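You operate a simulated robot arm through the tools that you are given. There is no shell and no other tool. Be economical: measure what you need, move in short steps, check, and stop when the job is done.

The job below is to be done with a simulated robot arm. You get a single attempt, and the scene is never put back.

## Task
Tape, fold and roll down the hem that the blue ticket names.
Fine: the hem must stay down by itself; put the tape layer and roller back. Set down upright: dark red tape layer, orange seam roller.

The check looks at the end state, three seconds after you hand in, the way a careful person would. Anything else that was tipped, shoved, dropped, spilled or broken makes it a failure. Flat cloth is picked up by pressing the open fingertips on it (5 to 10 N) and closing them slowly along it; thin cloth reads only 2 to 8 mm in the jaws.

## Robot
A 7-joint arm with a fingered hand on a trunk, on a base that drives. Base frame: it is fixed to the floor where the robot stands at the start and does not move with it; the origin is under the middle of the robot, x ahead of it, y to its left, z up; the surface under the hand at the start is at about z = 880. Readings come in mm, degrees, newtons and seconds.
With the tool pointing down near the work surface it reaches from about 320 to 700 mm from the robot's upright axis, wherever it stands. Its first joint turns from -69.0 to 172.0 degrees. Places, roughly: hem of the blue hem panel [900, -100, 900]; hem of the teal hem panel [1100, 200, 900]. Payload 3.4 kg.
Tool frame: the origin (TCP) lies between the finger pads and is the grasp point; the fingertips stand 25 mm ahead of it; z points along the fingers, y is the line along which they close. Largest opening 88 mm; the body of the gripper starts 29 mm behind the TCP. The gripper is a hand of 5 fingers: y runs from the thumb to the fingers, the wrist lies at [-13, -97, -162] in the tool frame.
Orientation is that of the tool frame in the base frame, as a unit quaternion [x, y, z, w]. With the fingers straight down and the wrist toward the robot, the tool's x, y and z point along [0, 1, 0], [1, 0, 0] and [0, 0, -1] of the base frame.

## Interface
- The arm moves only by the tool jog_arm. Its argument "series" is a list of rows, each a list of 6 numbers: the shift along the tool's x, y, z in units of 100 mm (1.0 is 100 mm), then the turn, a rotation vector about the tool's x, y, z in units of 45 degrees (1.0 is 45 degrees). In form: [[tx, ty, tz, wx, wy, wz], ...]. A call has 1 to 20 rows; each row is the pose to reach, as a shift and turn from the pose commanded when the call began, along the tool's axes at that moment. A call with a number of a shift or a turn outside -1 to 1 is refused whole. Each row takes 0.2 s and may step no farther than 50 mm and 8.6 degrees from the row before; otherwise, the whole call is refused. Where a pose cannot be reached the arm comes as near as it can. A force on the tool above 40 N (or 10 N above the force at the start of the call, whichever is more), or a blocked arm, ends the call early, and 0.2 s more pass. In this call time passes only in rows, and 0.2 s behind the last. The reply holds the time, the measured pose of the TCP, the force on the tool along the base axes, the opening and the grip force, in the units named above and with some noise, with the torque about the TCP (base axes, N m) and any sound that the robot's microphone picked up.
- Cameras (640 x 400 px; columns grow to the right, rows downward): "scene" is now at [143, -7.9, 1448.5]; the picture's right is [-0.09, -1.00, -0.00], its down [-0.51, 0.05, -0.86] and it looks along [0.86, -0.08, -0.51] (base axes); focal length 268 px, centre (320, 200). "wrist" rides on the gripper at [59, -79, -105] in the tool frame; the picture's right is [-0.73, 0.32, -0.61], its down [-0.62, -0.68, 0.38] and it looks along [-0.29, 0.66, 0.70] (tool axes); focal length 234 px, centre (320, 200). There is no depth. A picture from a camera that has moved, and an enlarged one, comes with that camera's place and axes in the base frame and with its lens.
- camera(camera): a new picture of that camera. The clock stands still meanwhile.
- lift_body(by): slides the trunk up (or, below 0, down) by that many mm; the arm and the scene camera ride with it, the base frame stays. It gives what a move gives, with no picture.
- drive_base(legs): drives the robot by 1 to 6 legs, each [ahead, left, turn to the left] in mm, mm and degrees, along the robot's own axes; the way and the turn of a leg run together, so that a leg with both is an arc; at most 1500 mm and 180 degrees a leg. The arm and the cameras ride along, it lands a little off, and it stops where it bumps. It gives what a move gives.
- curl_fingers(index, middle, ring, little, thumb_bend, thumb_turn): sets how far each is bent, from 0 (flat) to 1 (curled in); at 0.3 the hand is open as for a grip, at 0.7 the pads meet at the TCP. One left out holds its place. A second passes; each finger stops where it meets its share of the squeeze, and holds until it gets a number again. It is the only way to open and close the hand. It gives what a move gives, with no picture; readings hold the bend of each and the force on index, middle, ring, little, thumb and palm. thumb_turn goes from beside the hand (0) to across from the fingers (1), as for a grip.
- pan_tilt(pan, tilt): turns the head with the scene camera to pan (to the left, within 86 degrees either way) and tilt (down, from -29 to 69), counted from straight ahead of the robot. It gives what a move gives.
- zoom(camera, box): a new picture of the part [left, top, right, bottom] of that camera's present view, enlarged. The clock stands still meanwhile.
- finish_job(): hands the job in; it is judged then, once.

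Work in short steps. Places have to be worked out from the pictures, the camera data and where the tool is seen: move nearer, look again, correct. Check each grasp and each placing, and mend what went wrong. You have 120 turns and 90 pictures in all, those below and enlarged ones among them. Open the gripper and draw the arm clear of the work before you hand the job in, unless the task says otherwise; then end with one line.

The tools are called by a JSON object that holds its "fn" and its "kwargs". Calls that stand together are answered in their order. jog_arm: Moves the arm, as the interface text tells. Its arguments: {"type":"object","properties":{"series":{"type":"array","items":{"type":"array","items":{"type":"number"}}}},"required":["series"]} The other tools are called the same way: lift_body (by) slides the trunk up or down; curl_fingers (index, middle, ring, little, thumb_bend, thumb_turn) moves the fingers one by one; drive_base (legs) drives the base; pan_tilt (pan, tilt) turns the head that bears the scene camera; camera (camera) takes a picture; zoom (camera, box) takes an enlarged picture of a part of a camera's view; finish_job () hands the job in.

At the start:

```text
t: 0.0
eef_pos: [537.4, -103.8, 1227.7]
orientation: [0.707, 0.707, 0.0, 0.0]
contact_force: [-1.2, 0.3, -0.1]
torque: [0.03, 0.0, 0.02]
grip_width: 87.8
finger_force: 0.1
shape: jaw
bend: [0.3, 0.3, 0.3, 0.3, 0.3, 0.98]
finger forces: [0.0, 0.1, 0.1, 0.1, 0.0, 0.0]
trunk travel left (down, up): [-700.0, 240.0]
robot x, y, heading: [-1.0, -0.3, -0.1]
head pan, tilt: [-5.4, 30.6]
```

scene: 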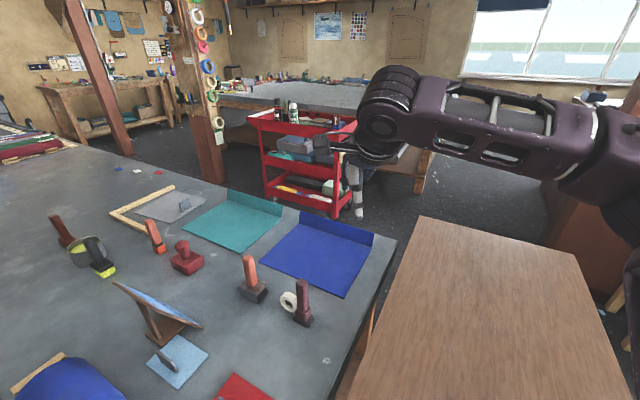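
wrist: 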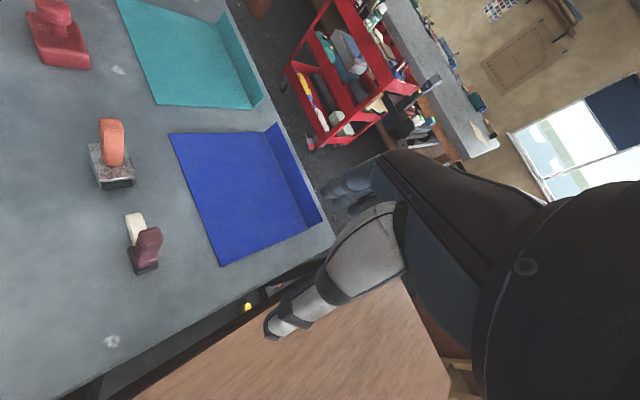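

I see both panels, with their hem flaps upright, and several tools. I'll zoom in to find the blue ticket and tell the tools apart.

{"fn": "zoom", "kwargs": {"camera": "scene", "box": [80, 150, 240, 250]}}

{"fn": "zoom", "kwargs": {"camera": "scene", "box": [100, 230, 340, 400]}}

```text
4.00 times, centred on (160, 200) of scene
camera zoom: at [143.0, -7.9, 1448.5], right [-0.09, -1.0, 0.0], down [-0.51, 0.05, -0.86], along [0.86, -0.08, -0.51], focal length 1072 px, centre (960, 200)
```

zoom: 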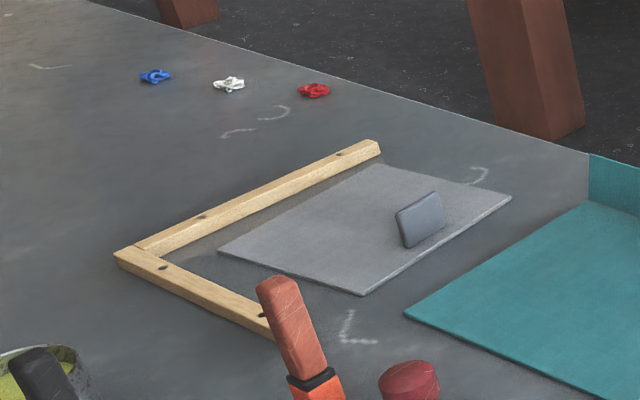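

```text
2.35 times, centred on (220, 315) of scene
camera zoom: at [143.0, -7.9, 1448.5], right [-0.09, -1.0, 0.0], down [-0.51, 0.05, -0.86], along [0.86, -0.08, -0.51], focal length 630 px, centre (555, -71)
```

zoom: 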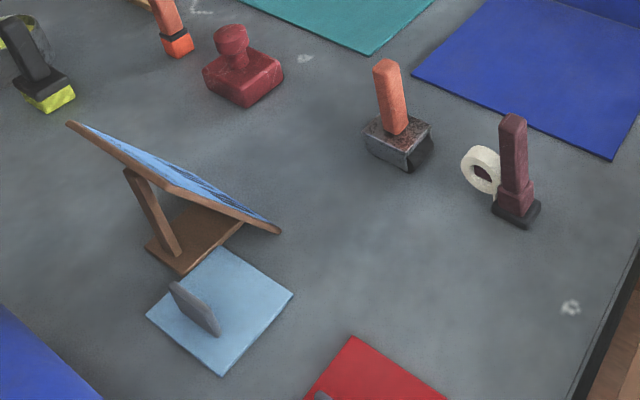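

A tilted stand with a blue face points away from me; it may be the ticket. I'll raise the trunk and look down toward it.

{"fn": "lift_body", "kwargs": {"by": 240}}

{"fn": "pan_tilt", "kwargs": {"pan": 20, "tilt": 50}}

{"fn": "camera", "kwargs": {"camera": "scene"}}

```text
t: 2.5
eef_pos: [536.4, -104.4, 1468.7]
orientation: [0.708, 0.706, 0.0, 0.0]
contact_force: [-1.0, -0.4, 0.0]
torque: [-0.04, 0.01, 0.0]
grip_width: 87.6
finger_force: 0.1
shape: jaw
bend: [0.3, 0.3, 0.3, 0.3, 0.3, 0.98]
finger forces: [0.0, 0.0, 0.1, 0.1, 0.0, 0.1]
trunk travel left (down, up): [-940.0, 0.0]
robot x, y, heading: [0.1, 2.7, -0.1]
head pan, tilt: [-5.4, 30.6]
```

```text
t: 3.4
eef_pos: [536.8, -103.0, 1468.3]
orientation: [0.707, 0.707, 0.0, 0.0]
contact_force: [0.9, -0.2, 0.4]
torque: [0.0, 0.0, -0.01]
grip_width: 87.7
finger_force: 0.0
shape: jaw
bend: [0.3, 0.3, 0.3, 0.3, 0.3, 0.98]
finger forces: [0.1, 0.0, 0.1, 0.1, 0.0, 0.0]
trunk travel left (down, up): [-940.0, 0.0]
robot x, y, heading: [-0.1, -1.0, 0.1]
head pan, tilt: [20.0, 50.0]
```

```text
85 pictures are left
camera scene: at [125.6, 26.8, 1660.0], right [0.34, -0.94, 0.0], down [-0.72, -0.26, -0.64], along [0.6, 0.22, -0.77], focal length 268 px, centre (320, 200)
```

scene: 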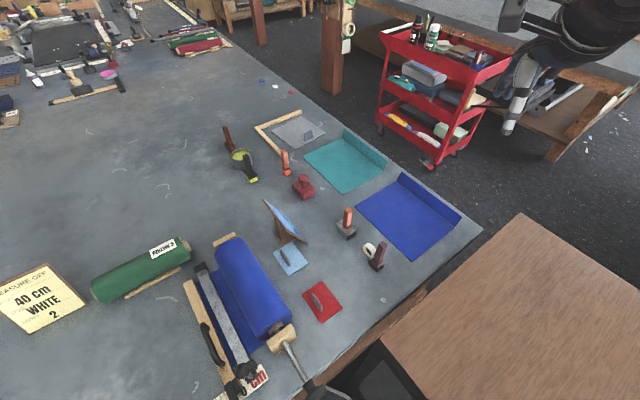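

Let me zoom on the stand and the plates.

{"fn": "zoom", "kwargs": {"camera": "scene", "box": [215, 180, 405, 330]}}

```text
2.67 times, centred on (310, 255) of scene
camera zoom: at [125.6, 26.8, 1660.0], right [0.34, -0.94, 0.0], down [-0.72, -0.26, -0.64], along [0.6, 0.22, -0.77], focal length 714 px, centre (347, 53)
```

zoom: 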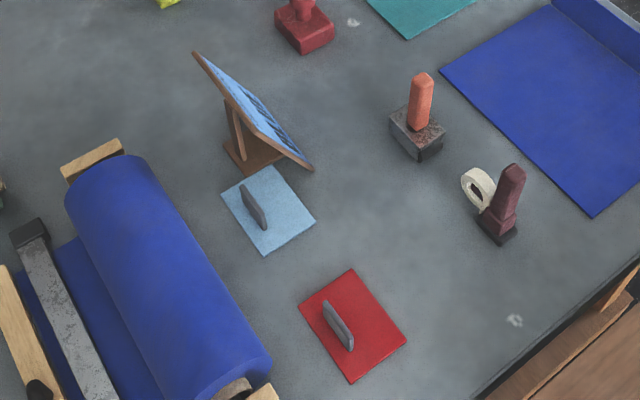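

The board's blue face holds writing, but it points away to the far right. I'll survey the floor and aisle to see whether I can drive to the far side.

{"fn": "pan_tilt", "kwargs": {"pan": -30, "tilt": 40}}

{"fn": "camera", "kwargs": {"camera": "scene"}}

{"fn": "pan_tilt", "kwargs": {"pan": -80, "tilt": 50}}

{"fn": "camera", "kwargs": {"camera": "scene"}}

```text
t: 4.6
eef_pos: [537.4, -103.3, 1468.3]
orientation: [0.708, 0.707, 0.0, 0.0]
contact_force: [-0.9, -0.3, -0.3]
torque: [0.0, -0.03, -0.02]
grip_width: 87.5
finger_force: 0.1
shape: jaw
bend: [0.3, 0.3, 0.3, 0.3, 0.3, 0.98]
finger forces: [0.1, 0.1, 0.0, 0.0, 0.0, 0.0]
trunk travel left (down, up): [-940.0, 0.0]
robot x, y, heading: [2.5, -2.3, 0.1]
head pan, tilt: [-30.0, 40.0]
```

```text
83 pictures are left
camera scene: at [126.9, -41.8, 1674.1], right [-0.5, -0.87, 0.0], down [-0.56, 0.32, -0.77], along [0.66, -0.38, -0.64], focal length 268 px, centre (320, 200)
```

scene: 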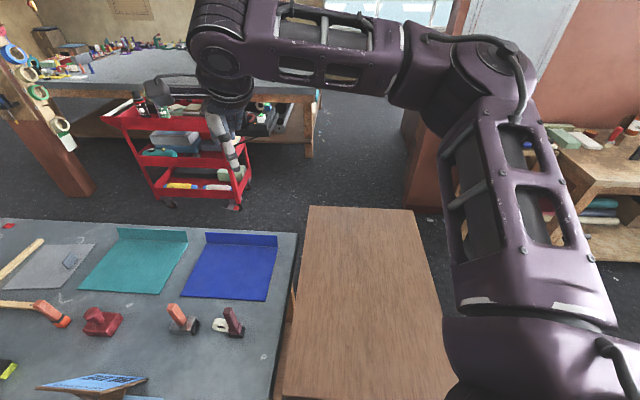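

```text
t: 5.8
eef_pos: [536.8, -103.2, 1467.2]
orientation: [0.707, 0.707, 0.0, 0.0]
contact_force: [0.1, -0.7, -0.5]
torque: [0.01, 0.01, 0.01]
grip_width: 87.7
finger_force: 0.0
shape: jaw
bend: [0.3, 0.3, 0.3, 0.3, 0.3, 0.98]
finger forces: [0.1, 0.0, 0.0, 0.0, 0.0, 0.1]
trunk travel left (down, up): [-940.0, 0.0]
robot x, y, heading: [-3.1, 2.4, 0.2]
head pan, tilt: [-80.0, 50.0]
```

```text
82 pictures are left
camera scene: at [66.7, -75.2, 1659.9], right [-0.98, -0.17, 0.0], down [-0.13, 0.75, -0.64], along [0.11, -0.63, -0.77], focal length 268 px, centre (320, 200)
```

scene: 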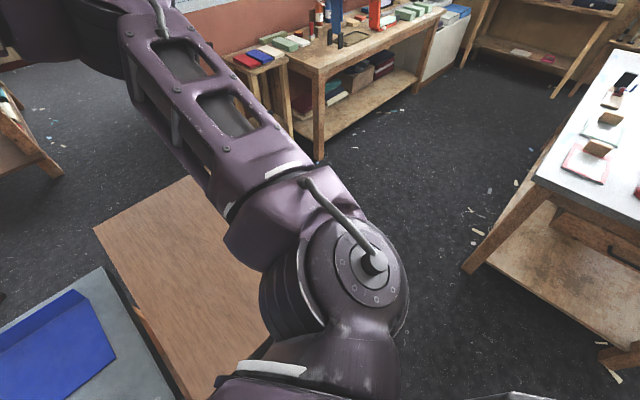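

I'll look down in front and to the right with a steep tilt to see the desk's near end.

{"fn": "pan_tilt", "kwargs": {"pan": -30, "tilt": 69}}

{"fn": "camera", "kwargs": {"camera": "scene"}}

{"fn": "camera", "kwargs": {"camera": "wrist"}}

```text
t: 6.9
eef_pos: [537.1, -102.6, 1467.6]
orientation: [0.707, 0.707, 0.0, 0.0]
contact_force: [-0.1, 0.3, 0.1]
torque: [-0.02, 0.01, 0.01]
grip_width: 87.6
finger_force: 0.0
shape: jaw
bend: [0.3, 0.3, 0.3, 0.3, 0.3, 0.98]
finger forces: [0.1, 0.0, 0.1, 0.0, 0.1, 0.0]
trunk travel left (down, up): [-940.0, 0.0]
robot x, y, heading: [3.8, -0.7, -0.2]
head pan, tilt: [-30.0, 68.8]
```

```text
81 pictures are left
camera scene: at [101.6, -27.4, 1638.0], right [-0.5, -0.87, 0.0], down [-0.81, 0.47, -0.36], along [0.31, -0.18, -0.93], focal length 268 px, centre (320, 200)
```

scene: 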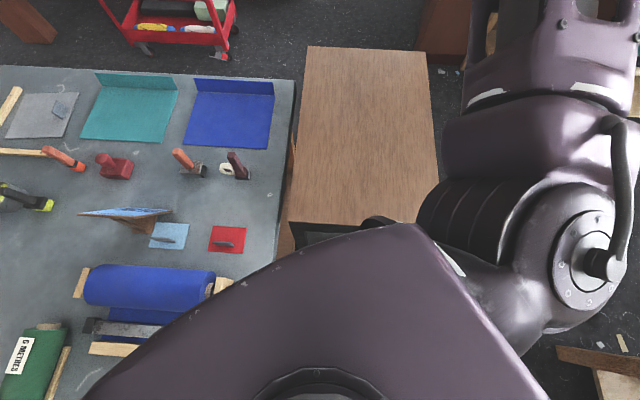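

```text
80 pictures are left
camera wrist: at [458.0, -44.7, 1573.7], right [0.32, -0.73, 0.61], down [-0.68, -0.62, -0.38], along [0.66, -0.29, -0.7], focal length 234 px, centre (320, 200)
```

wrist: 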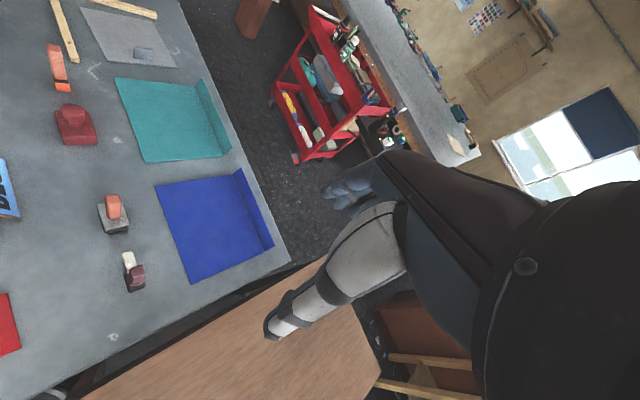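

The wrist camera catches the ticket at its left edge. I'll shift the hand left and turn it left for a full view of it.

{"fn": "jog_arm", "kwargs": {"series": [[0.3, 0, 0, 0, 0, -0.18], [0.6, 0, 0, 0, 0, -0.36], [0.9, 0, 0, 0, 0, -0.54], [1, 0, 0, 0, 0, -0.7]]}}

{"fn": "camera", "kwargs": {"camera": "wrist"}}

```text
t: 7.9
eef_pos: [536.7, -3.7, 1467.4]
orientation: [0.488, 0.873, 0.0, 0.0]
contact_force: [1.3, -0.7, 0.0]
torque: [-0.01, 0.0, -0.02]
grip_width: 87.9
finger_force: 0.0
shape: jaw
bend: [0.3, 0.3, 0.3, 0.3, 0.3, 0.98]
finger forces: [0.0, 0.0, 0.1, 0.1, 0.0, 0.1]
trunk travel left (down, up): [-940.0, 0.0]
robot x, y, heading: [2.6, -0.6, -0.1]
head pan, tilt: [-30.0, 68.8]
```

```text
79 pictures are left
camera wrist: at [438.1, 5.1, 1573.9], right [0.66, -0.45, 0.61], down [-0.25, -0.89, -0.38], along [0.71, 0.1, -0.7], focal length 234 px, centre (320, 200)
```

wrist: 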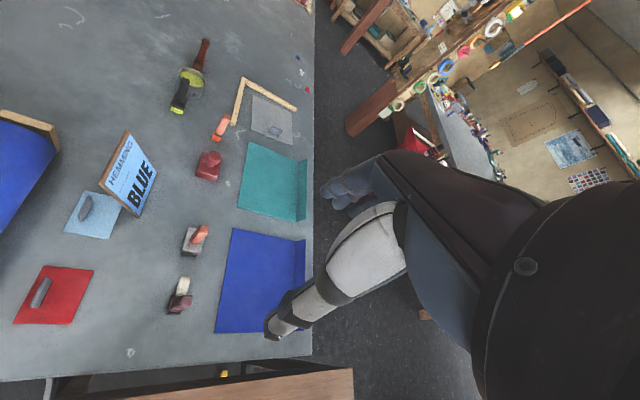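

The ticket reads "HEMMING ... BLUE". I'll zoom in to make sure.

{"fn": "zoom", "kwargs": {"camera": "wrist", "box": [50, 110, 230, 250]}}

{"fn": "zoom", "kwargs": {"camera": "wrist", "box": [150, 200, 330, 340]}}

```text
2.86 times, centred on (140, 180) of wrist
camera zoom: at [438.1, 5.1, 1573.9], right [0.66, -0.45, 0.61], down [-0.25, -0.89, -0.38], along [0.71, 0.1, -0.7], focal length 669 px, centre (834, 257)
```

zoom: 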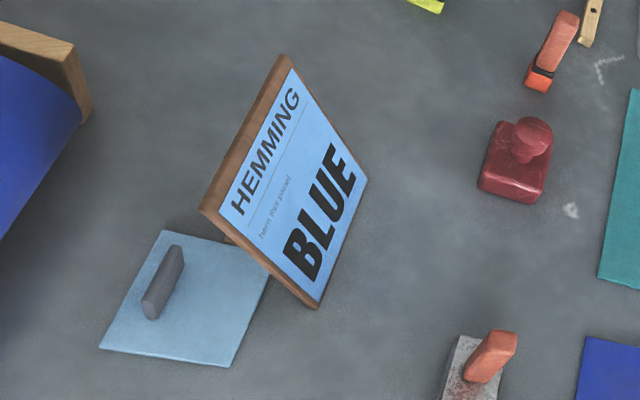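

```text
2.86 times, centred on (240, 270) of wrist
camera zoom: at [438.1, 5.1, 1573.9], right [0.66, -0.45, 0.61], down [-0.25, -0.89, -0.38], along [0.71, 0.1, -0.7], focal length 669 px, centre (549, 0)
```

zoom: 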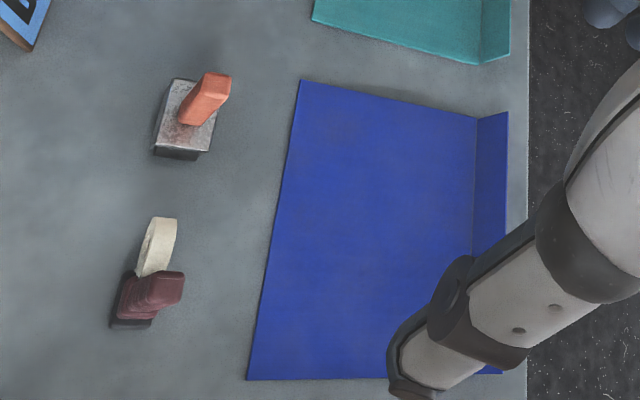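

The job is the blue panel, so I'll work from the far aisle. I'm backing out past the end of the desk and turning to face the way I'll work (about 146°).

{"fn": "drive_base", "kwargs": {"legs": [[-447, -689, 0], [0, 0, 146]]}}

{"fn": "pan_tilt", "kwargs": {"pan": 86, "tilt": 40}}

{"fn": "camera", "kwargs": {"camera": "scene"}}

```text
t: 18.3
eef_pos: [-884.9, -395.8, 1467.6]
orientation: [-0.69, 0.723, 0.0, -0.001]
contact_force: [-1.0, 0.3, -0.1]
torque: [-0.02, 0.02, -0.02]
grip_width: 87.6
finger_force: 0.0
shape: jaw
bend: [0.3, 0.3, 0.3, 0.3, 0.3, 0.98]
finger forces: [0.0, 0.0, 0.0, 0.1, 0.0, 0.0]
trunk travel left (down, up): [-940.0, 0.0]
robot x, y, heading: [-442.0, -697.6, 145.9]
head pan, tilt: [-30.0, 68.8]
```

```text
t: 20.3
eef_pos: [-883.8, -396.0, 1468.8]
orientation: [-0.691, 0.723, -0.001, 0.001]
contact_force: [0.6, 0.0, 0.0]
torque: [0.02, 0.01, 0.0]
grip_width: 87.7
finger_force: 0.1
shape: jaw
bend: [0.3, 0.3, 0.3, 0.3, 0.3, 0.98]
finger forces: [0.1, 0.1, 0.1, 0.1, 0.0, 0.0]
trunk travel left (down, up): [-940.0, 0.0]
robot x, y, heading: [-444.3, -698.5, 146.2]
head pan, tilt: [85.9, 40.0]
```

```text
76 pictures are left
camera scene: at [-532.4, -736.3, 1674.1], right [-0.79, 0.62, 0.0], down [0.4, 0.51, -0.77], along [-0.47, -0.6, -0.64], focal length 268 px, centre (320, 200)
```

scene: 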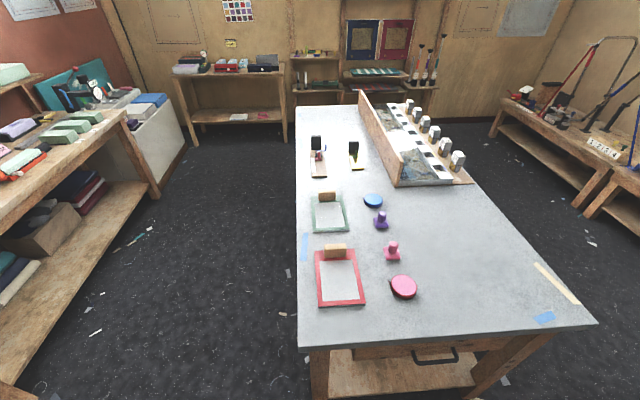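

The way is clear. I reverse along the corridor past the desk, then look right along the far aisle.

{"fn": "drive_base", "kwargs": {"legs": [[-1440, 0, 0]]}}

{"fn": "pan_tilt", "kwargs": {"pan": -75, "tilt": 45}}

{"fn": "camera", "kwargs": {"camera": "scene"}}

```text
t: 27.6
eef_pos: [306.4, -1178.8, 1467.5]
orientation: [-0.688, 0.726, -0.001, -0.001]
contact_force: [0.0, 0.0, 0.4]
torque: [0.0, -0.02, -0.02]
grip_width: 87.6
finger_force: 0.1
shape: jaw
bend: [0.3, 0.3, 0.3, 0.3, 0.3, 0.98]
finger forces: [0.0, 0.0, 0.0, 0.1, 0.0, 0.0]
trunk travel left (down, up): [-940.0, 0.0]
robot x, y, heading: [748.0, -1491.1, 145.6]
head pan, tilt: [85.9, 40.0]
stopped in leg 1: the robot was blocked; the commanded pose is now the measured one
```

```text
t: 30.1
eef_pos: [307.7, -1179.8, 1467.7]
orientation: [-0.687, 0.726, 0.0, 0.0]
contact_force: [-0.4, -0.8, -0.4]
torque: [0.02, 0.0, -0.01]
grip_width: 87.7
finger_force: 0.3
shape: jaw
bend: [0.3, 0.3, 0.3, 0.3, 0.3, 0.98]
finger forces: [0.0, 0.1, 0.1, 0.0, 0.0, 0.1]
trunk travel left (down, up): [-940.0, 0.0]
robot x, y, heading: [749.1, -1487.8, 145.5]
head pan, tilt: [-75.0, 45.0]
```

```text
75 pictures are left
camera scene: at [734.5, -1381.8, 1666.8], right [0.94, -0.33, 0.0], down [-0.24, -0.67, -0.71], along [0.24, 0.67, -0.71], focal length 268 px, centre (320, 200)
```

scene: 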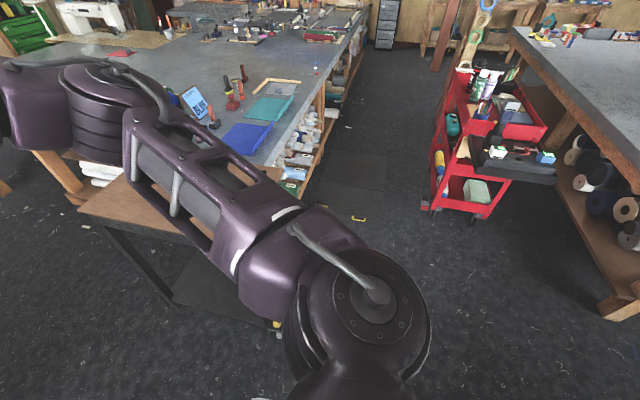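

I bumped lightly while reversing, so I edge forward a little and then slide right along the aisle toward the panel.

{"fn": "drive_base", "kwargs": {"legs": [[25, 0, 0], [0, -1190, 0]]}}

{"fn": "pan_tilt", "kwargs": {"pan": 0, "tilt": 50}}

{"fn": "camera", "kwargs": {"camera": "scene"}}

```text
t: 36.5
eef_pos: [980.2, -180.5, 1468.2]
orientation: [-0.68, 0.733, 0.0, 0.0]
contact_force: [0.0, -0.6, 0.3]
torque: [0.0, 0.02, -0.01]
grip_width: 88.0
finger_force: 0.1
shape: jaw
bend: [0.3, 0.3, 0.3, 0.3, 0.3, 0.98]
finger forces: [0.1, 0.0, 0.0, 0.1, 0.0, 0.0]
trunk travel left (down, up): [-940.0, 0.0]
robot x, y, heading: [1416.0, -492.9, 144.1]
head pan, tilt: [-75.0, 45.0]
```

```text
t: 38.0
eef_pos: [979.8, -178.9, 1468.8]
orientation: [-0.68, 0.733, 0.001, 0.0]
contact_force: [0.5, 0.7, 0.6]
torque: [-0.01, 0.0, -0.02]
grip_width: 87.9
finger_force: 0.0
shape: jaw
bend: [0.3, 0.3, 0.3, 0.3, 0.3, 0.98]
finger forces: [0.0, 0.1, 0.1, 0.1, 0.0, 0.0]
trunk travel left (down, up): [-940.0, 0.0]
robot x, y, heading: [1413.1, -496.6, 144.2]
head pan, tilt: [0.0, 50.0]
```

```text
74 pictures are left
camera scene: at [1313.8, -420.5, 1659.9], right [0.59, 0.81, 0.0], down [0.62, -0.45, -0.64], along [-0.52, 0.38, -0.77], focal length 268 px, centre (320, 200)
```

scene: 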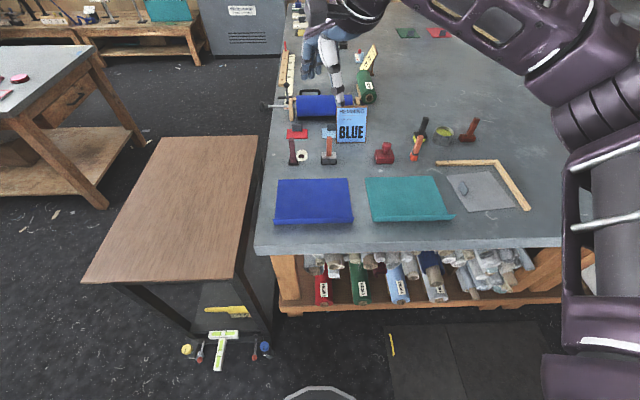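

From here I get a clear view. The hem is about 685 mm ahead and the tools about 1000 mm, so I'll drive forward roughly 330 mm.

{"fn": "drive_base", "kwargs": {"legs": [[330, 0, 0]]}}

{"fn": "camera", "kwargs": {"camera": "scene"}}

{"fn": "camera", "kwargs": {"camera": "wrist"}}

```text
t: 40.2
eef_pos: [719.4, 14.1, 1469.7]
orientation: [-0.678, 0.735, 0.001, -0.001]
contact_force: [0.1, -0.1, 0.3]
torque: [0.0, -0.02, 0.02]
grip_width: 87.7
finger_force: 0.0
shape: jaw
bend: [0.3, 0.3, 0.3, 0.3, 0.3, 0.98]
finger forces: [0.2, 0.0, 0.0, 0.0, 0.1, 0.0]
trunk travel left (down, up): [-940.0, 0.0]
robot x, y, heading: [1149.9, -307.7, 144.0]
head pan, tilt: [0.0, 50.0]
```

```text
73 pictures are left
camera scene: at [1050.8, -229.7, 1660.1], right [0.59, 0.81, 0.0], down [0.62, -0.45, -0.64], along [-0.52, 0.38, -0.77], focal length 268 px, centre (320, 200)
```

scene: 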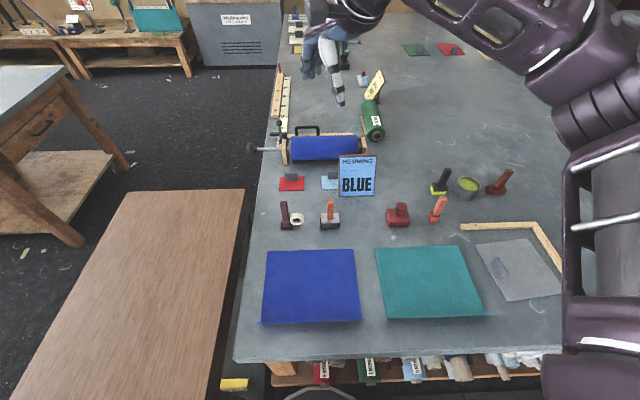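

```text
72 pictures are left
camera wrist: at [792.7, -51.2, 1574.6], right [-0.26, 0.75, 0.61], down [0.73, 0.57, -0.38], along [-0.63, 0.34, -0.7], focal length 234 px, centre (320, 200)
```

wrist: 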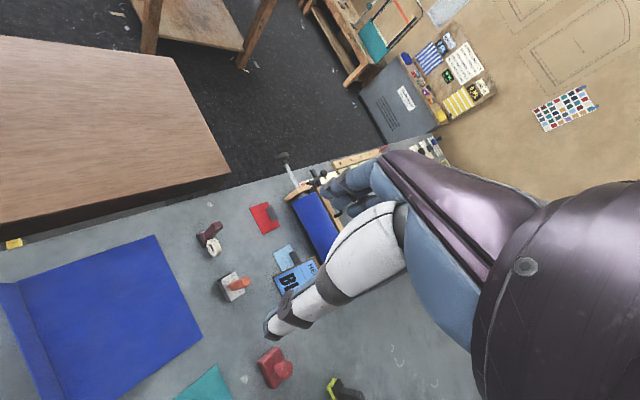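

Drive went well. Now I zoom in to measure the panel, the flap and the two tools.

{"fn": "zoom", "kwargs": {"camera": "scene", "box": [250, 180, 410, 340]}}

{"fn": "zoom", "kwargs": {"camera": "scene", "box": [265, 190, 355, 240]}}

```text
2.50 times, centred on (330, 260) of scene
camera zoom: at [1050.8, -229.7, 1660.1], right [0.59, 0.81, 0.0], down [0.62, -0.45, -0.64], along [-0.52, 0.38, -0.77], focal length 670 px, centre (295, 50)
```

zoom: 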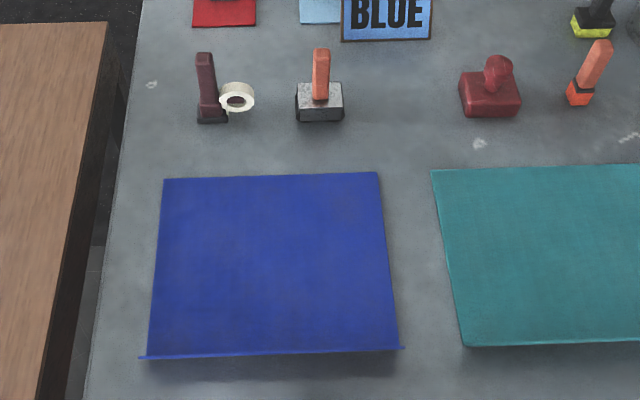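

```text
7.11 times, centred on (310, 215) of scene
camera zoom: at [1050.8, -229.7, 1660.1], right [0.59, 0.81, 0.0], down [0.62, -0.45, -0.64], along [-0.52, 0.38, -0.77], focal length 1905 px, centre (391, 93)
```

zoom: 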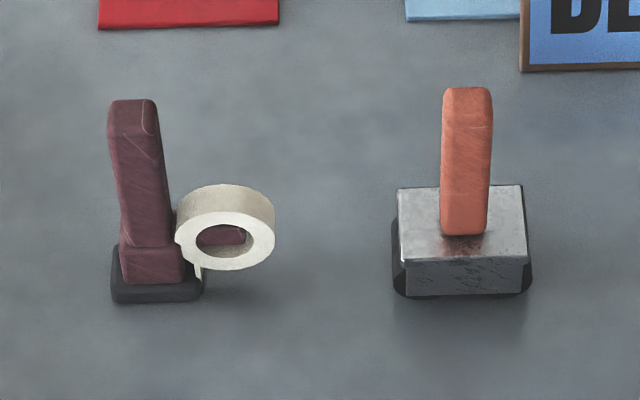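

Estimates: tape layer at about (556,-10) with its top at z≈1014, roller at about (633,120) with its top at z≈1012, and the hem crease from (779,-230) to (936,-5). I'll lower the trunk and square the hand to the hem.

{"fn": "lift_body", "kwargs": {"by": -240}}

{"fn": "jog_arm", "kwargs": {"series": [[0, 0, 0, 0, 0, 0.17], [0, 0, 0, 0, 0, 0.34], [0, 0, 0, 0, 0, 0.51], [0, 0, 0, 0, 0, 0.673]]}}

{"fn": "camera", "kwargs": {"camera": "wrist"}}

```text
t: 42.7
eef_pos: [718.0, 14.4, 1227.7]
orientation: [-0.678, 0.735, 0.0, 0.0]
contact_force: [0.6, -0.5, -0.2]
torque: [0.05, -0.01, -0.02]
grip_width: 87.8
finger_force: 0.1
shape: jaw
bend: [0.3, 0.3, 0.3, 0.3, 0.3, 0.98]
finger forces: [0.0, 0.0, 0.0, 0.0, 0.0, 0.0]
trunk travel left (down, up): [-700.0, 240.0]
robot x, y, heading: [1144.0, -306.7, 143.6]
head pan, tilt: [0.0, 50.0]
```

```text
t: 43.7
eef_pos: [717.3, 15.1, 1228.1]
orientation: [-0.462, 0.887, 0.0, 0.0]
contact_force: [-0.1, 0.2, 0.0]
torque: [0.01, 0.0, 0.01]
grip_width: 87.6
finger_force: 0.1
shape: jaw
bend: [0.3, 0.3, 0.3, 0.3, 0.3, 0.98]
finger forces: [0.1, 0.0, 0.0, 0.1, 0.0, 0.0]
trunk travel left (down, up): [-700.0, 240.0]
robot x, y, heading: [1150.9, -306.0, 144.0]
head pan, tilt: [0.0, 50.0]
```

```text
69 pictures are left
camera wrist: at [748.0, -79.5, 1333.9], right [0.15, 0.78, 0.61], down [0.92, 0.12, -0.38], along [-0.37, 0.61, -0.7], focal length 234 px, centre (320, 200)
```

wrist: 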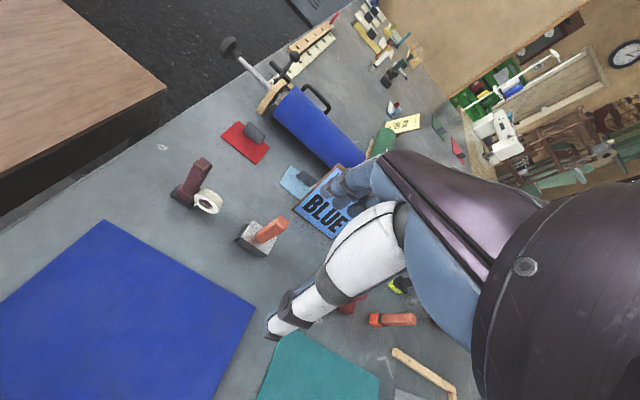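

The wrist view confirms both positions to within about 5 mm. A zoom will show the tool shapes.

{"fn": "zoom", "kwargs": {"camera": "wrist", "box": [150, 140, 310, 270]}}

```text
3.08 times, centred on (230, 205) of wrist
camera zoom: at [748.0, -79.5, 1333.9], right [0.15, 0.78, 0.61], down [0.92, 0.12, -0.38], along [-0.37, 0.61, -0.7], focal length 720 px, centre (597, 185)
```

zoom: 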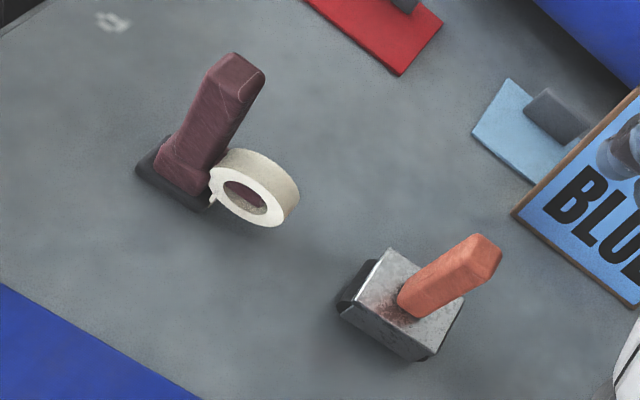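

The layer's handle is about 22×30 mm with the roll on its right. I move above it, still high up.

{"fn": "jog_arm", "kwargs": {"series": [[0.19, 0.2, 0.17, 0, 0, 0], [0.38, 0.4, 0.34, 0, 0, 0], [0.57, 0.59, 0.5, 0, 0, 0]]}}

{"fn": "jog_arm", "kwargs": {"series": [[0.19, 0.2, 0.17, 0, 0, 0], [0.38, 0.4, 0.34, 0, 0, 0], [0.57, 0.59, 0.5, 0, 0, 0]]}}

{"fn": "camera", "kwargs": {"camera": "scene"}}

{"fn": "camera", "kwargs": {"camera": "wrist"}}

```text
t: 44.5
eef_pos: [633.6, 1.4, 1178.2]
orientation: [-0.462, 0.887, 0.0, 0.001]
contact_force: [-0.5, -0.3, -0.1]
torque: [-0.01, -0.01, 0.03]
grip_width: 87.5
finger_force: 0.1
shape: jaw
bend: [0.3, 0.3, 0.3, 0.3, 0.3, 0.98]
finger forces: [0.1, 0.0, 0.0, 0.0, 0.0, 0.1]
trunk travel left (down, up): [-700.0, 240.0]
robot x, y, heading: [1151.5, -304.4, 144.0]
head pan, tilt: [0.0, 50.0]
```

```text
t: 45.3
eef_pos: [553.4, -12.5, 1129.5]
orientation: [-0.464, 0.886, 0.0, 0.002]
contact_force: [0.0, 0.3, 0.5]
torque: [0.01, -0.01, 0.03]
grip_width: 87.7
finger_force: 0.2
shape: jaw
bend: [0.3, 0.3, 0.3, 0.3, 0.3, 0.98]
finger forces: [0.0, 0.0, 0.0, 0.0, 0.1, 0.0]
trunk travel left (down, up): [-700.0, 240.0]
robot x, y, heading: [1150.4, -304.7, 144.1]
head pan, tilt: [0.0, 50.0]
```

```text
67 pictures are left
camera scene: at [1047.9, -229.8, 1419.9], right [0.59, 0.81, 0.0], down [0.62, -0.45, -0.64], along [-0.52, 0.38, -0.77], focal length 268 px, centre (320, 200)
```

scene: 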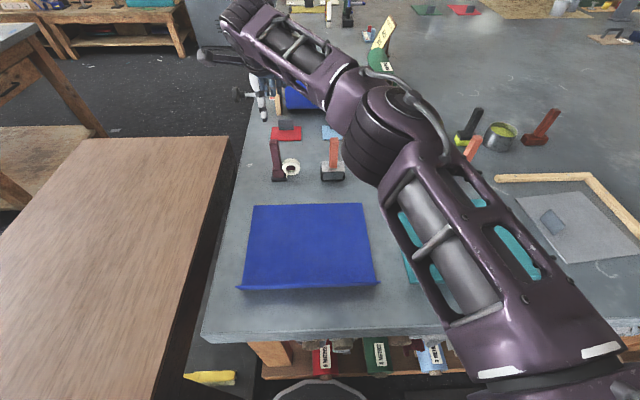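

```text
66 pictures are left
camera wrist: at [583.2, -105.7, 1235.0], right [0.15, 0.78, 0.61], down [0.92, 0.12, -0.38], along [-0.37, 0.61, -0.7], focal length 234 px, centre (320, 200)
```

wrist: 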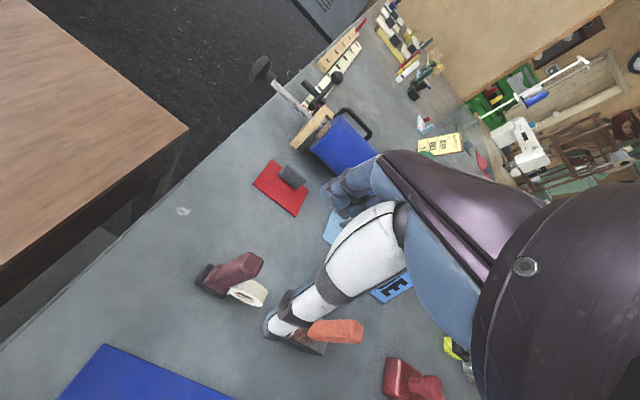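

I'll refine the alignment with a zoom at this closer range.

{"fn": "zoom", "kwargs": {"camera": "wrist", "box": [180, 230, 300, 330]}}

{"fn": "zoom", "kwargs": {"camera": "scene", "box": [235, 110, 365, 200]}}

```text
4.00 times, centred on (240, 280) of wrist
camera zoom: at [583.2, -105.7, 1235.0], right [0.15, 0.78, 0.61], down [0.92, 0.12, -0.38], along [-0.37, 0.61, -0.7], focal length 937 px, centre (640, -120)
```

zoom: 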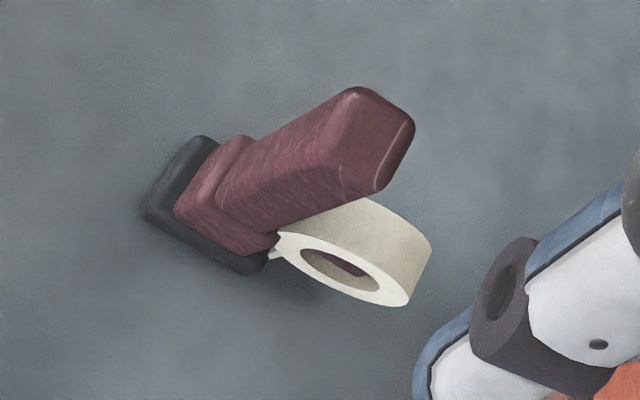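

```text
4.44 times, centred on (300, 155) of scene
camera zoom: at [1047.9, -229.8, 1419.9], right [0.59, 0.81, 0.0], down [0.62, -0.45, -0.64], along [-0.52, 0.38, -0.77], focal length 1191 px, centre (409, 400)
```

zoom: 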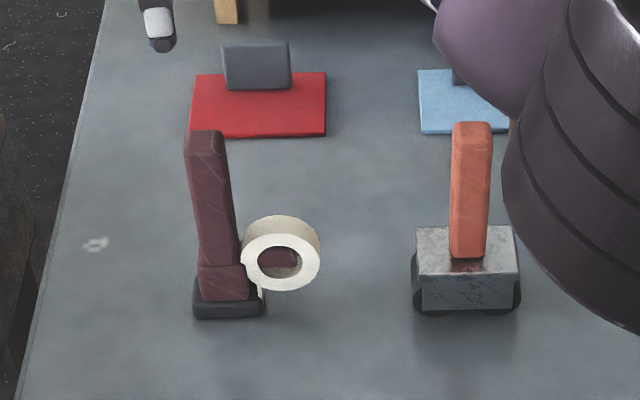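

The handle centre is at about (549,-12), very close to the TCP. I descend over it.

{"fn": "jog_arm", "kwargs": {"series": [[0.01, 0.04, 0.33, 0, 0, 0], [0.01, 0.04, 0.66, 0, 0, 0], [0.01, 0.04, 0.95, 0, 0, 0]]}}

{"fn": "camera", "kwargs": {"camera": "wrist"}}

{"fn": "zoom", "kwargs": {"camera": "scene", "box": [200, 80, 380, 200]}}

```text
t: 46.1
eef_pos: [550.4, -9.6, 1031.8]
orientation: [-0.463, 0.887, 0.0, -0.001]
contact_force: [-0.5, 0.3, -0.4]
torque: [-0.05, 0.06, 0.0]
grip_width: 87.5
finger_force: 0.1
shape: jaw
bend: [0.3, 0.3, 0.3, 0.3, 0.3, 0.98]
finger forces: [0.0, 0.0, 0.0, 0.0, 0.0, 0.0]
trunk travel left (down, up): [-700.0, 240.0]
robot x, y, heading: [1148.2, -303.2, 144.1]
head pan, tilt: [0.0, 50.0]
```

```text
63 pictures are left
camera wrist: at [580.9, -103.3, 1139.0], right [0.15, 0.78, 0.61], down [0.92, 0.12, -0.38], along [-0.37, 0.61, -0.7], focal length 234 px, centre (320, 200)
```

wrist: 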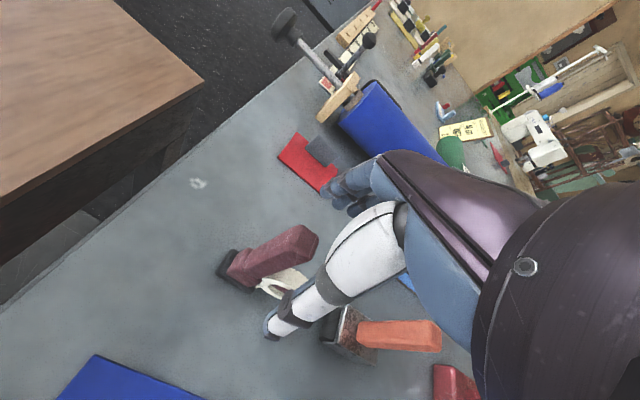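

```text
3.33 times, centred on (290, 140) of scene
camera zoom: at [1048.6, -228.3, 1419.9], right [0.59, 0.81, 0.0], down [0.62, -0.45, -0.64], along [-0.52, 0.38, -0.77], focal length 893 px, centre (420, 400)
```

zoom: 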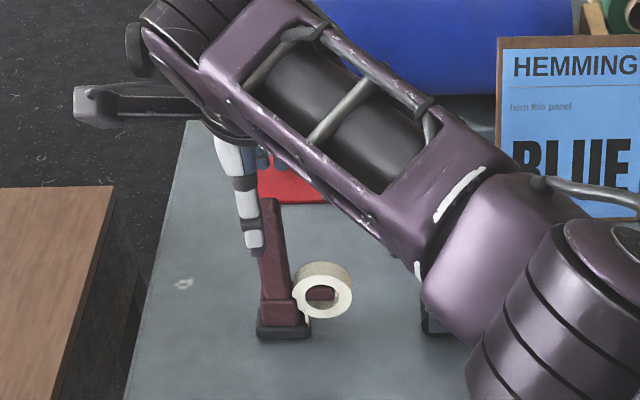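

The handle sits between the thumb and fingers. I go down a further 42 mm and then close gently.

{"fn": "jog_arm", "kwargs": {"series": [[0, 0, 0.14, 0, 0, 0], [0, 0, 0.28, 0, 0, 0], [0, 0, 0.4, 0, 0, 0]]}}

{"fn": "curl_fingers", "kwargs": {"index": 0.7, "middle": 0.7, "ring": 0.7, "little": 0.7, "thumb_bend": 0.7}}

{"fn": "camera", "kwargs": {"camera": "wrist"}}

```text
t: 46.9
eef_pos: [552.0, -10.5, 992.7]
orientation: [-0.462, 0.887, 0.0, 0.001]
contact_force: [-0.5, 0.1, 1.1]
torque: [0.01, 0.0, 0.03]
grip_width: 87.5
finger_force: 0.1
shape: jaw
bend: [0.3, 0.3, 0.3, 0.3, 0.3, 0.98]
finger forces: [0.1, 0.0, 0.0, 0.1, 0.0, 0.0]
trunk travel left (down, up): [-700.0, 240.0]
robot x, y, heading: [1147.4, -303.6, 143.8]
head pan, tilt: [0.0, 50.0]
```

```text
t: 47.9
eef_pos: [551.9, -10.0, 992.9]
orientation: [-0.462, 0.887, -0.001, 0.0]
contact_force: [-0.1, -0.4, 0.4]
torque: [0.01, -0.04, -0.01]
grip_width: 15.8
finger_force: 6.6
shape: fingers
bend: [0.63, 0.66, 0.7, 0.7, 0.62, 0.96]
finger forces: [3.6, 2.8, 0.0, 0.0, 6.5, 0.1]
trunk travel left (down, up): [-700.0, 240.0]
robot x, y, heading: [1146.2, -303.8, 144.0]
head pan, tilt: [0.0, 50.0]
```

```text
61 pictures are left
camera wrist: at [582.2, -103.2, 1098.8], right [0.15, 0.78, 0.61], down [0.92, 0.12, -0.38], along [-0.37, 0.61, -0.7], focal length 234 px, centre (320, 200)
```

wrist: 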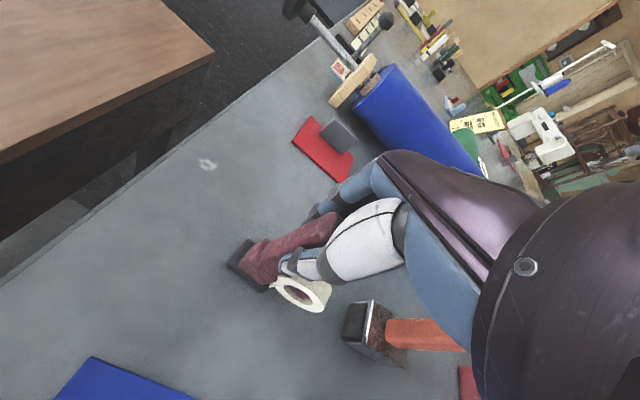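

Index, middle and thumb hold the handle at 6.5 N. I'll ask for a bit more squeeze and then lift slightly.

{"fn": "curl_fingers", "kwargs": {"index": 0.85, "middle": 0.85, "thumb_bend": 0.85}}

{"fn": "jog_arm", "kwargs": {"series": [[0, 0, -0.1, 0, 0, 0], [0, 0, -0.25, 0, 0, 0], [0, 0, -0.5, 0, 0, 0], [0, 0, -0.75, 0, 0, 0]]}}

{"fn": "camera", "kwargs": {"camera": "wrist"}}

{"fn": "zoom", "kwargs": {"camera": "scene", "box": [200, 80, 380, 200]}}

```text
t: 48.9
eef_pos: [551.1, -10.0, 992.2]
orientation: [-0.462, 0.887, 0.001, 0.001]
contact_force: [-0.8, 0.1, 0.2]
torque: [0.0, 0.01, 0.03]
grip_width: 14.9
finger_force: 14.2
shape: fingers
bend: [0.71, 0.71, 0.7, 0.7, 0.62, 0.94]
finger forces: [7.9, 6.5, 0.1, 0.1, 14.5, 0.0]
trunk travel left (down, up): [-700.0, 240.0]
robot x, y, heading: [1143.7, -307.1, 144.0]
head pan, tilt: [0.0, 50.0]
```

```text
t: 49.9
eef_pos: [552.3, -10.8, 1068.5]
orientation: [-0.463, 0.887, 0.0, 0.0]
contact_force: [-0.3, 0.9, -2.7]
torque: [0.0, 0.04, 0.01]
grip_width: 14.5
finger_force: 14.0
shape: fingers
bend: [0.71, 0.71, 0.7, 0.7, 0.62, 0.94]
finger forces: [7.9, 6.5, 0.0, 0.0, 14.4, 0.0]
trunk travel left (down, up): [-700.0, 240.0]
robot x, y, heading: [1148.7, -304.3, 144.2]
head pan, tilt: [0.0, 50.0]
```

```text
60 pictures are left
camera wrist: at [582.8, -102.7, 1173.9], right [0.15, 0.78, 0.61], down [0.92, 0.12, -0.38], along [-0.37, 0.61, -0.7], focal length 234 px, centre (320, 200)
```

wrist: 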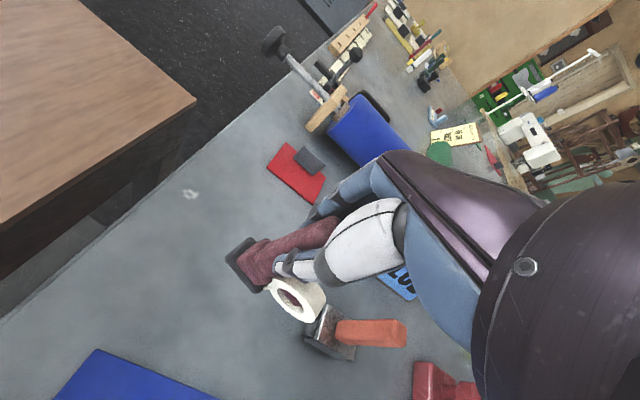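

```text
3.33 times, centred on (290, 140) of scene
camera zoom: at [1048.9, -228.7, 1419.9], right [0.59, 0.81, 0.0], down [0.62, -0.45, -0.64], along [-0.52, 0.38, -0.77], focal length 893 px, centre (420, 400)
```

zoom: 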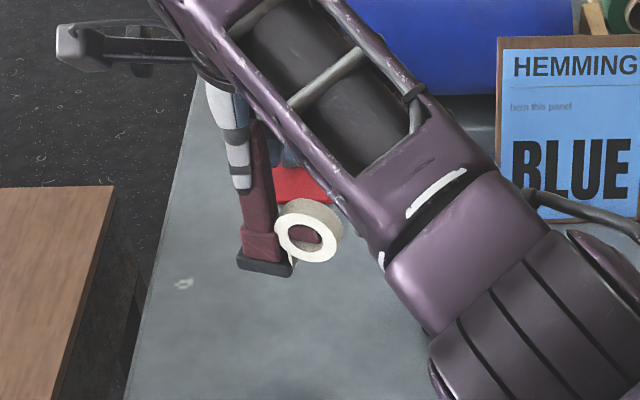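

The layer is lifted cleanly. Next I measure the panel's crease line with a zoom.

{"fn": "zoom", "kwargs": {"camera": "scene", "box": [220, 195, 400, 305]}}

```text
3.56 times, centred on (310, 250) of scene
camera zoom: at [1048.9, -228.7, 1419.9], right [0.59, 0.81, 0.0], down [0.62, -0.45, -0.64], along [-0.52, 0.38, -0.77], focal length 952 px, centre (356, 22)
```

zoom: 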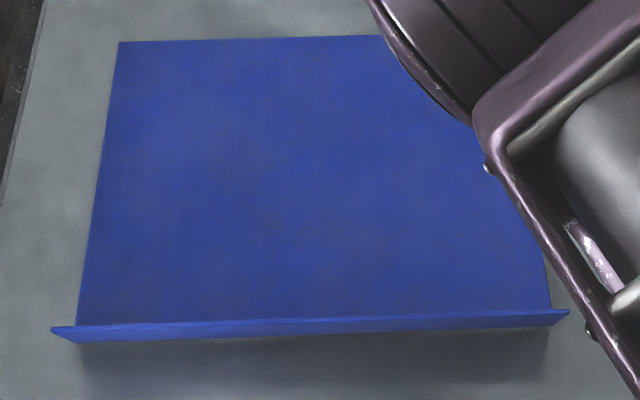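

The crease runs from about (781,-232) to (937,-7), and the flap is about 50 mm long, leaning outward by 15°. I carry the layer to the left end, 25 mm inside the crease.

{"fn": "jog_arm", "kwargs": {"series": [[0.05, -0.32, 0, 0, 0, 0], [0.1, -0.65, 0, 0, 0, 0], [0.14, -0.97, 0, 0, 0, 0]]}}

{"fn": "jog_arm", "kwargs": {"series": [[0.05, -0.32, 0, 0, 0, 0], [0.1, -0.65, 0, 0, 0, 0], [0.14, -0.97, 0, 0, 0, 0]]}}

{"fn": "jog_arm", "kwargs": {"series": [[0.05, -0.32, 0, 0, 0, 0], [0.1, -0.65, 0, 0, 0, 0], [0.14, -0.97, 0, 0, 0, 0]]}}

{"fn": "camera", "kwargs": {"camera": "scene"}}

```text
t: 50.7
eef_pos: [552.4, -9.3, 1068.7]
orientation: [-0.462, 0.887, 0.0, 0.0]
contact_force: [-0.1, -0.8, -2.2]
torque: [-0.01, 0.0, 0.0]
grip_width: 14.7
finger_force: 14.5
shape: fingers
bend: [0.71, 0.71, 0.7, 0.7, 0.62, 0.94]
finger forces: [8.0, 6.4, 0.0, 0.1, 14.4, 0.0]
out of reach, approached as far as the arm can: row 1, 2, 3
trunk travel left (down, up): [-700.0, 240.0]
robot x, y, heading: [1150.3, -303.4, 144.0]
head pan, tilt: [0.0, 50.0]
```

```text
t: 51.5
eef_pos: [552.5, -9.1, 1067.2]
orientation: [-0.462, 0.887, 0.0, -0.001]
contact_force: [-0.2, 0.0, -2.1]
torque: [-0.03, -0.02, 0.02]
grip_width: 14.8
finger_force: 14.2
shape: fingers
bend: [0.71, 0.71, 0.7, 0.7, 0.62, 0.94]
finger forces: [7.9, 6.4, 0.0, 0.1, 14.3, 0.0]
out of reach, approached as far as the arm can: row 1, 2, 3
trunk travel left (down, up): [-700.0, 240.0]
robot x, y, heading: [1147.8, -304.1, 143.9]
head pan, tilt: [0.0, 50.0]
```

```text
t: 52.3
eef_pos: [552.0, -10.1, 1066.5]
orientation: [-0.462, 0.887, -0.001, 0.0]
contact_force: [0.1, -0.8, -1.3]
torque: [0.0, -0.01, -0.02]
grip_width: 14.8
finger_force: 14.2
shape: fingers
bend: [0.71, 0.71, 0.7, 0.7, 0.62, 0.94]
finger forces: [7.8, 6.5, 0.1, 0.0, 14.3, 0.1]
out of reach, approached as far as the arm can: row 1, 2, 3
trunk travel left (down, up): [-700.0, 240.0]
robot x, y, heading: [1145.9, -304.0, 143.7]
head pan, tilt: [0.0, 50.0]
```

```text
57 pictures are left
camera scene: at [1048.6, -228.2, 1419.9], right [0.59, 0.81, 0.0], down [0.62, -0.45, -0.64], along [-0.52, 0.38, -0.77], focal length 268 px, centre (320, 200)
```

scene: 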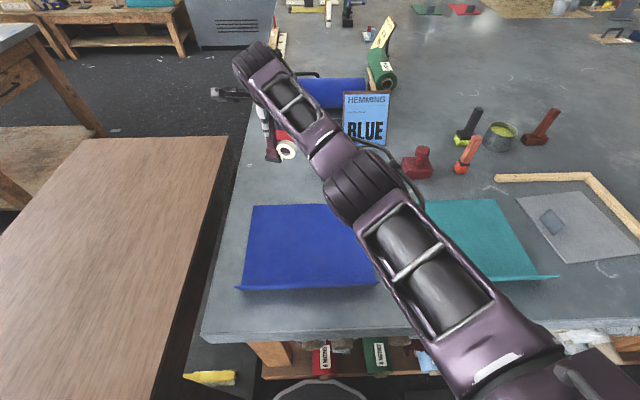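

The arm reports that pull-in as out of reach from this configuration. I'll try moving back the way I came (right, toward me, and up).

{"fn": "jog_arm", "kwargs": {"series": [[-0.19, -0.2, -0.17, 0, 0, 0], [-0.38, -0.4, -0.34, 0, 0, 0], [-0.57, -0.59, -0.5, 0, 0, 0]]}}

```text
t: 53.1
eef_pos: [635.9, 2.8, 1116.8]
orientation: [-0.462, 0.887, -0.002, 0.0]
contact_force: [0.0, 0.1, -1.6]
torque: [0.02, 0.03, -0.04]
grip_width: 14.8
finger_force: 14.6
shape: fingers
bend: [0.72, 0.72, 0.7, 0.7, 0.62, 0.93]
finger forces: [7.4, 7.2, 0.0, 0.0, 14.6, 0.0]
trunk travel left (down, up): [-700.0, 240.0]
robot x, y, heading: [1144.3, -302.1, 144.0]
head pan, tilt: [0.0, 50.0]
```

That worked. Now I pull in toward the hem at this height in one test move.

{"fn": "jog_arm", "kwargs": {"series": [[0, -0.32, 0, 0, 0, 0], [0, -0.65, 0, 0, 0, 0], [0, -0.97, 0, 0, 0, 0]]}}

```text
t: 53.9
eef_pos: [714.7, -54.4, 1115.7]
orientation: [-0.462, 0.887, 0.0, 0.001]
contact_force: [0.5, 0.0, -1.2]
torque: [0.03, 0.0, 0.01]
grip_width: 15.0
finger_force: 15.0
shape: fingers
bend: [0.72, 0.72, 0.7, 0.7, 0.62, 0.93]
finger forces: [7.4, 7.0, 0.0, 0.0, 14.5, 0.0]
trunk travel left (down, up): [-700.0, 240.0]
robot x, y, heading: [1149.6, -303.7, 144.2]
head pan, tilt: [0.0, 50.0]
```

Fine here. I continue toward the start point in two smaller moves.

{"fn": "jog_arm", "kwargs": {"series": [[0, -0.33, 0, 0, 0, 0], [0, -0.66, 0, 0, 0, 0], [0, -0.95, 0, 0, 0, 0]]}}

{"fn": "jog_arm", "kwargs": {"series": [[0.33, -0.13, 0.1, 0, 0, 0], [0.66, -0.25, 0.2, 0, 0, 0], [1.0, -0.37, 0.3, 0, 0, 0]]}}

{"fn": "camera", "kwargs": {"camera": "scene"}}

```text
t: 54.7
eef_pos: [791.4, -108.9, 1116.9]
orientation: [-0.463, 0.887, 0.001, -0.001]
contact_force: [-0.7, -0.1, -1.4]
torque: [0.01, 0.03, 0.0]
grip_width: 14.8
finger_force: 14.3
shape: fingers
bend: [0.72, 0.72, 0.7, 0.7, 0.62, 0.93]
finger forces: [7.5, 6.8, 0.0, 0.0, 14.4, 0.0]
trunk travel left (down, up): [-700.0, 240.0]
robot x, y, heading: [1148.2, -308.5, 144.1]
head pan, tilt: [0.0, 50.0]
```

```text
t: 55.5
eef_pos: [762.8, -215.1, 1085.5]
orientation: [-0.462, 0.887, 0.001, 0.001]
contact_force: [-0.7, -0.3, -1.4]
torque: [0.03, 0.02, -0.05]
grip_width: 14.8
finger_force: 14.0
shape: fingers
bend: [0.72, 0.72, 0.7, 0.7, 0.62, 0.93]
finger forces: [7.5, 6.8, 0.0, 0.0, 14.4, 0.1]
trunk travel left (down, up): [-700.0, 240.0]
robot x, y, heading: [1148.7, -303.6, 144.0]
head pan, tilt: [0.0, 50.0]
```

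```text
56 pictures are left
camera scene: at [1047.7, -230.6, 1419.9], right [0.59, 0.81, 0.0], down [0.62, -0.45, -0.64], along [-0.52, 0.38, -0.77], focal length 268 px, centre (320, 200)
```

scene: 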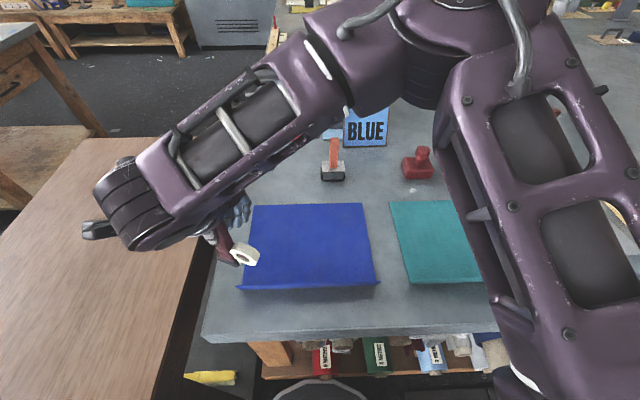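

The start pose is reached. I descend to just above the panel and check visually.

{"fn": "jog_arm", "kwargs": {"series": [[-0.03, -0.01, 0.25, 0, 0, 0], [-0.04, -0.01, 0.5, 0, 0, 0], [-0.04, -0.01, 0.73, 0, 0, 0]]}}

{"fn": "zoom", "kwargs": {"camera": "scene", "box": [200, 200, 320, 300]}}

{"fn": "camera", "kwargs": {"camera": "wrist"}}

```text
t: 56.3
eef_pos: [768.0, -208.2, 1013.5]
orientation: [-0.462, 0.887, -0.001, -0.001]
contact_force: [-0.2, 0.5, -2.6]
torque: [0.0, -0.03, 0.0]
grip_width: 14.8
finger_force: 14.1
shape: fingers
bend: [0.72, 0.72, 0.7, 0.7, 0.62, 0.93]
finger forces: [7.4, 6.6, 0.0, 0.0, 14.3, 0.0]
trunk travel left (down, up): [-700.0, 240.0]
robot x, y, heading: [1148.6, -306.2, 144.0]
head pan, tilt: [0.0, 50.0]
```

```text
4.00 times, centred on (260, 250) of scene
camera zoom: at [1048.3, -228.1, 1419.9], right [0.59, 0.81, 0.0], down [0.62, -0.45, -0.64], along [-0.52, 0.38, -0.77], focal length 1072 px, centre (560, 0)
```

zoom: 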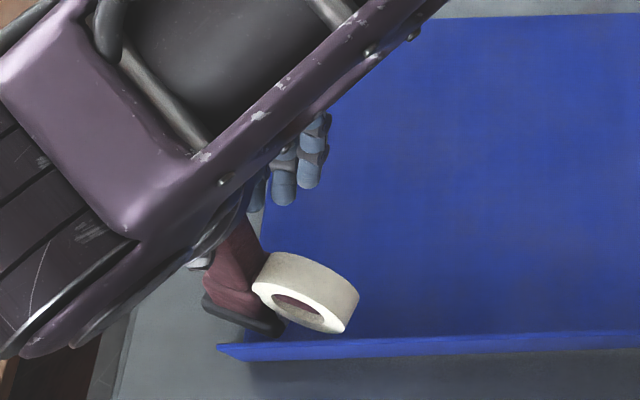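

```text
54 pictures are left
camera wrist: at [798.6, -302.0, 1119.1], right [0.15, 0.78, 0.61], down [0.92, 0.12, -0.38], along [-0.37, 0.61, -0.7], focal length 234 px, centre (320, 200)
```

wrist: 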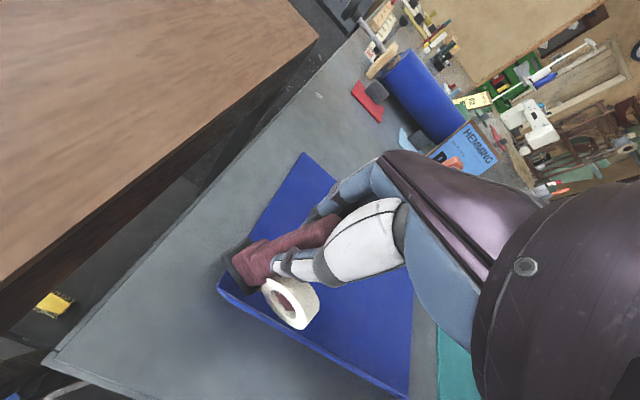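

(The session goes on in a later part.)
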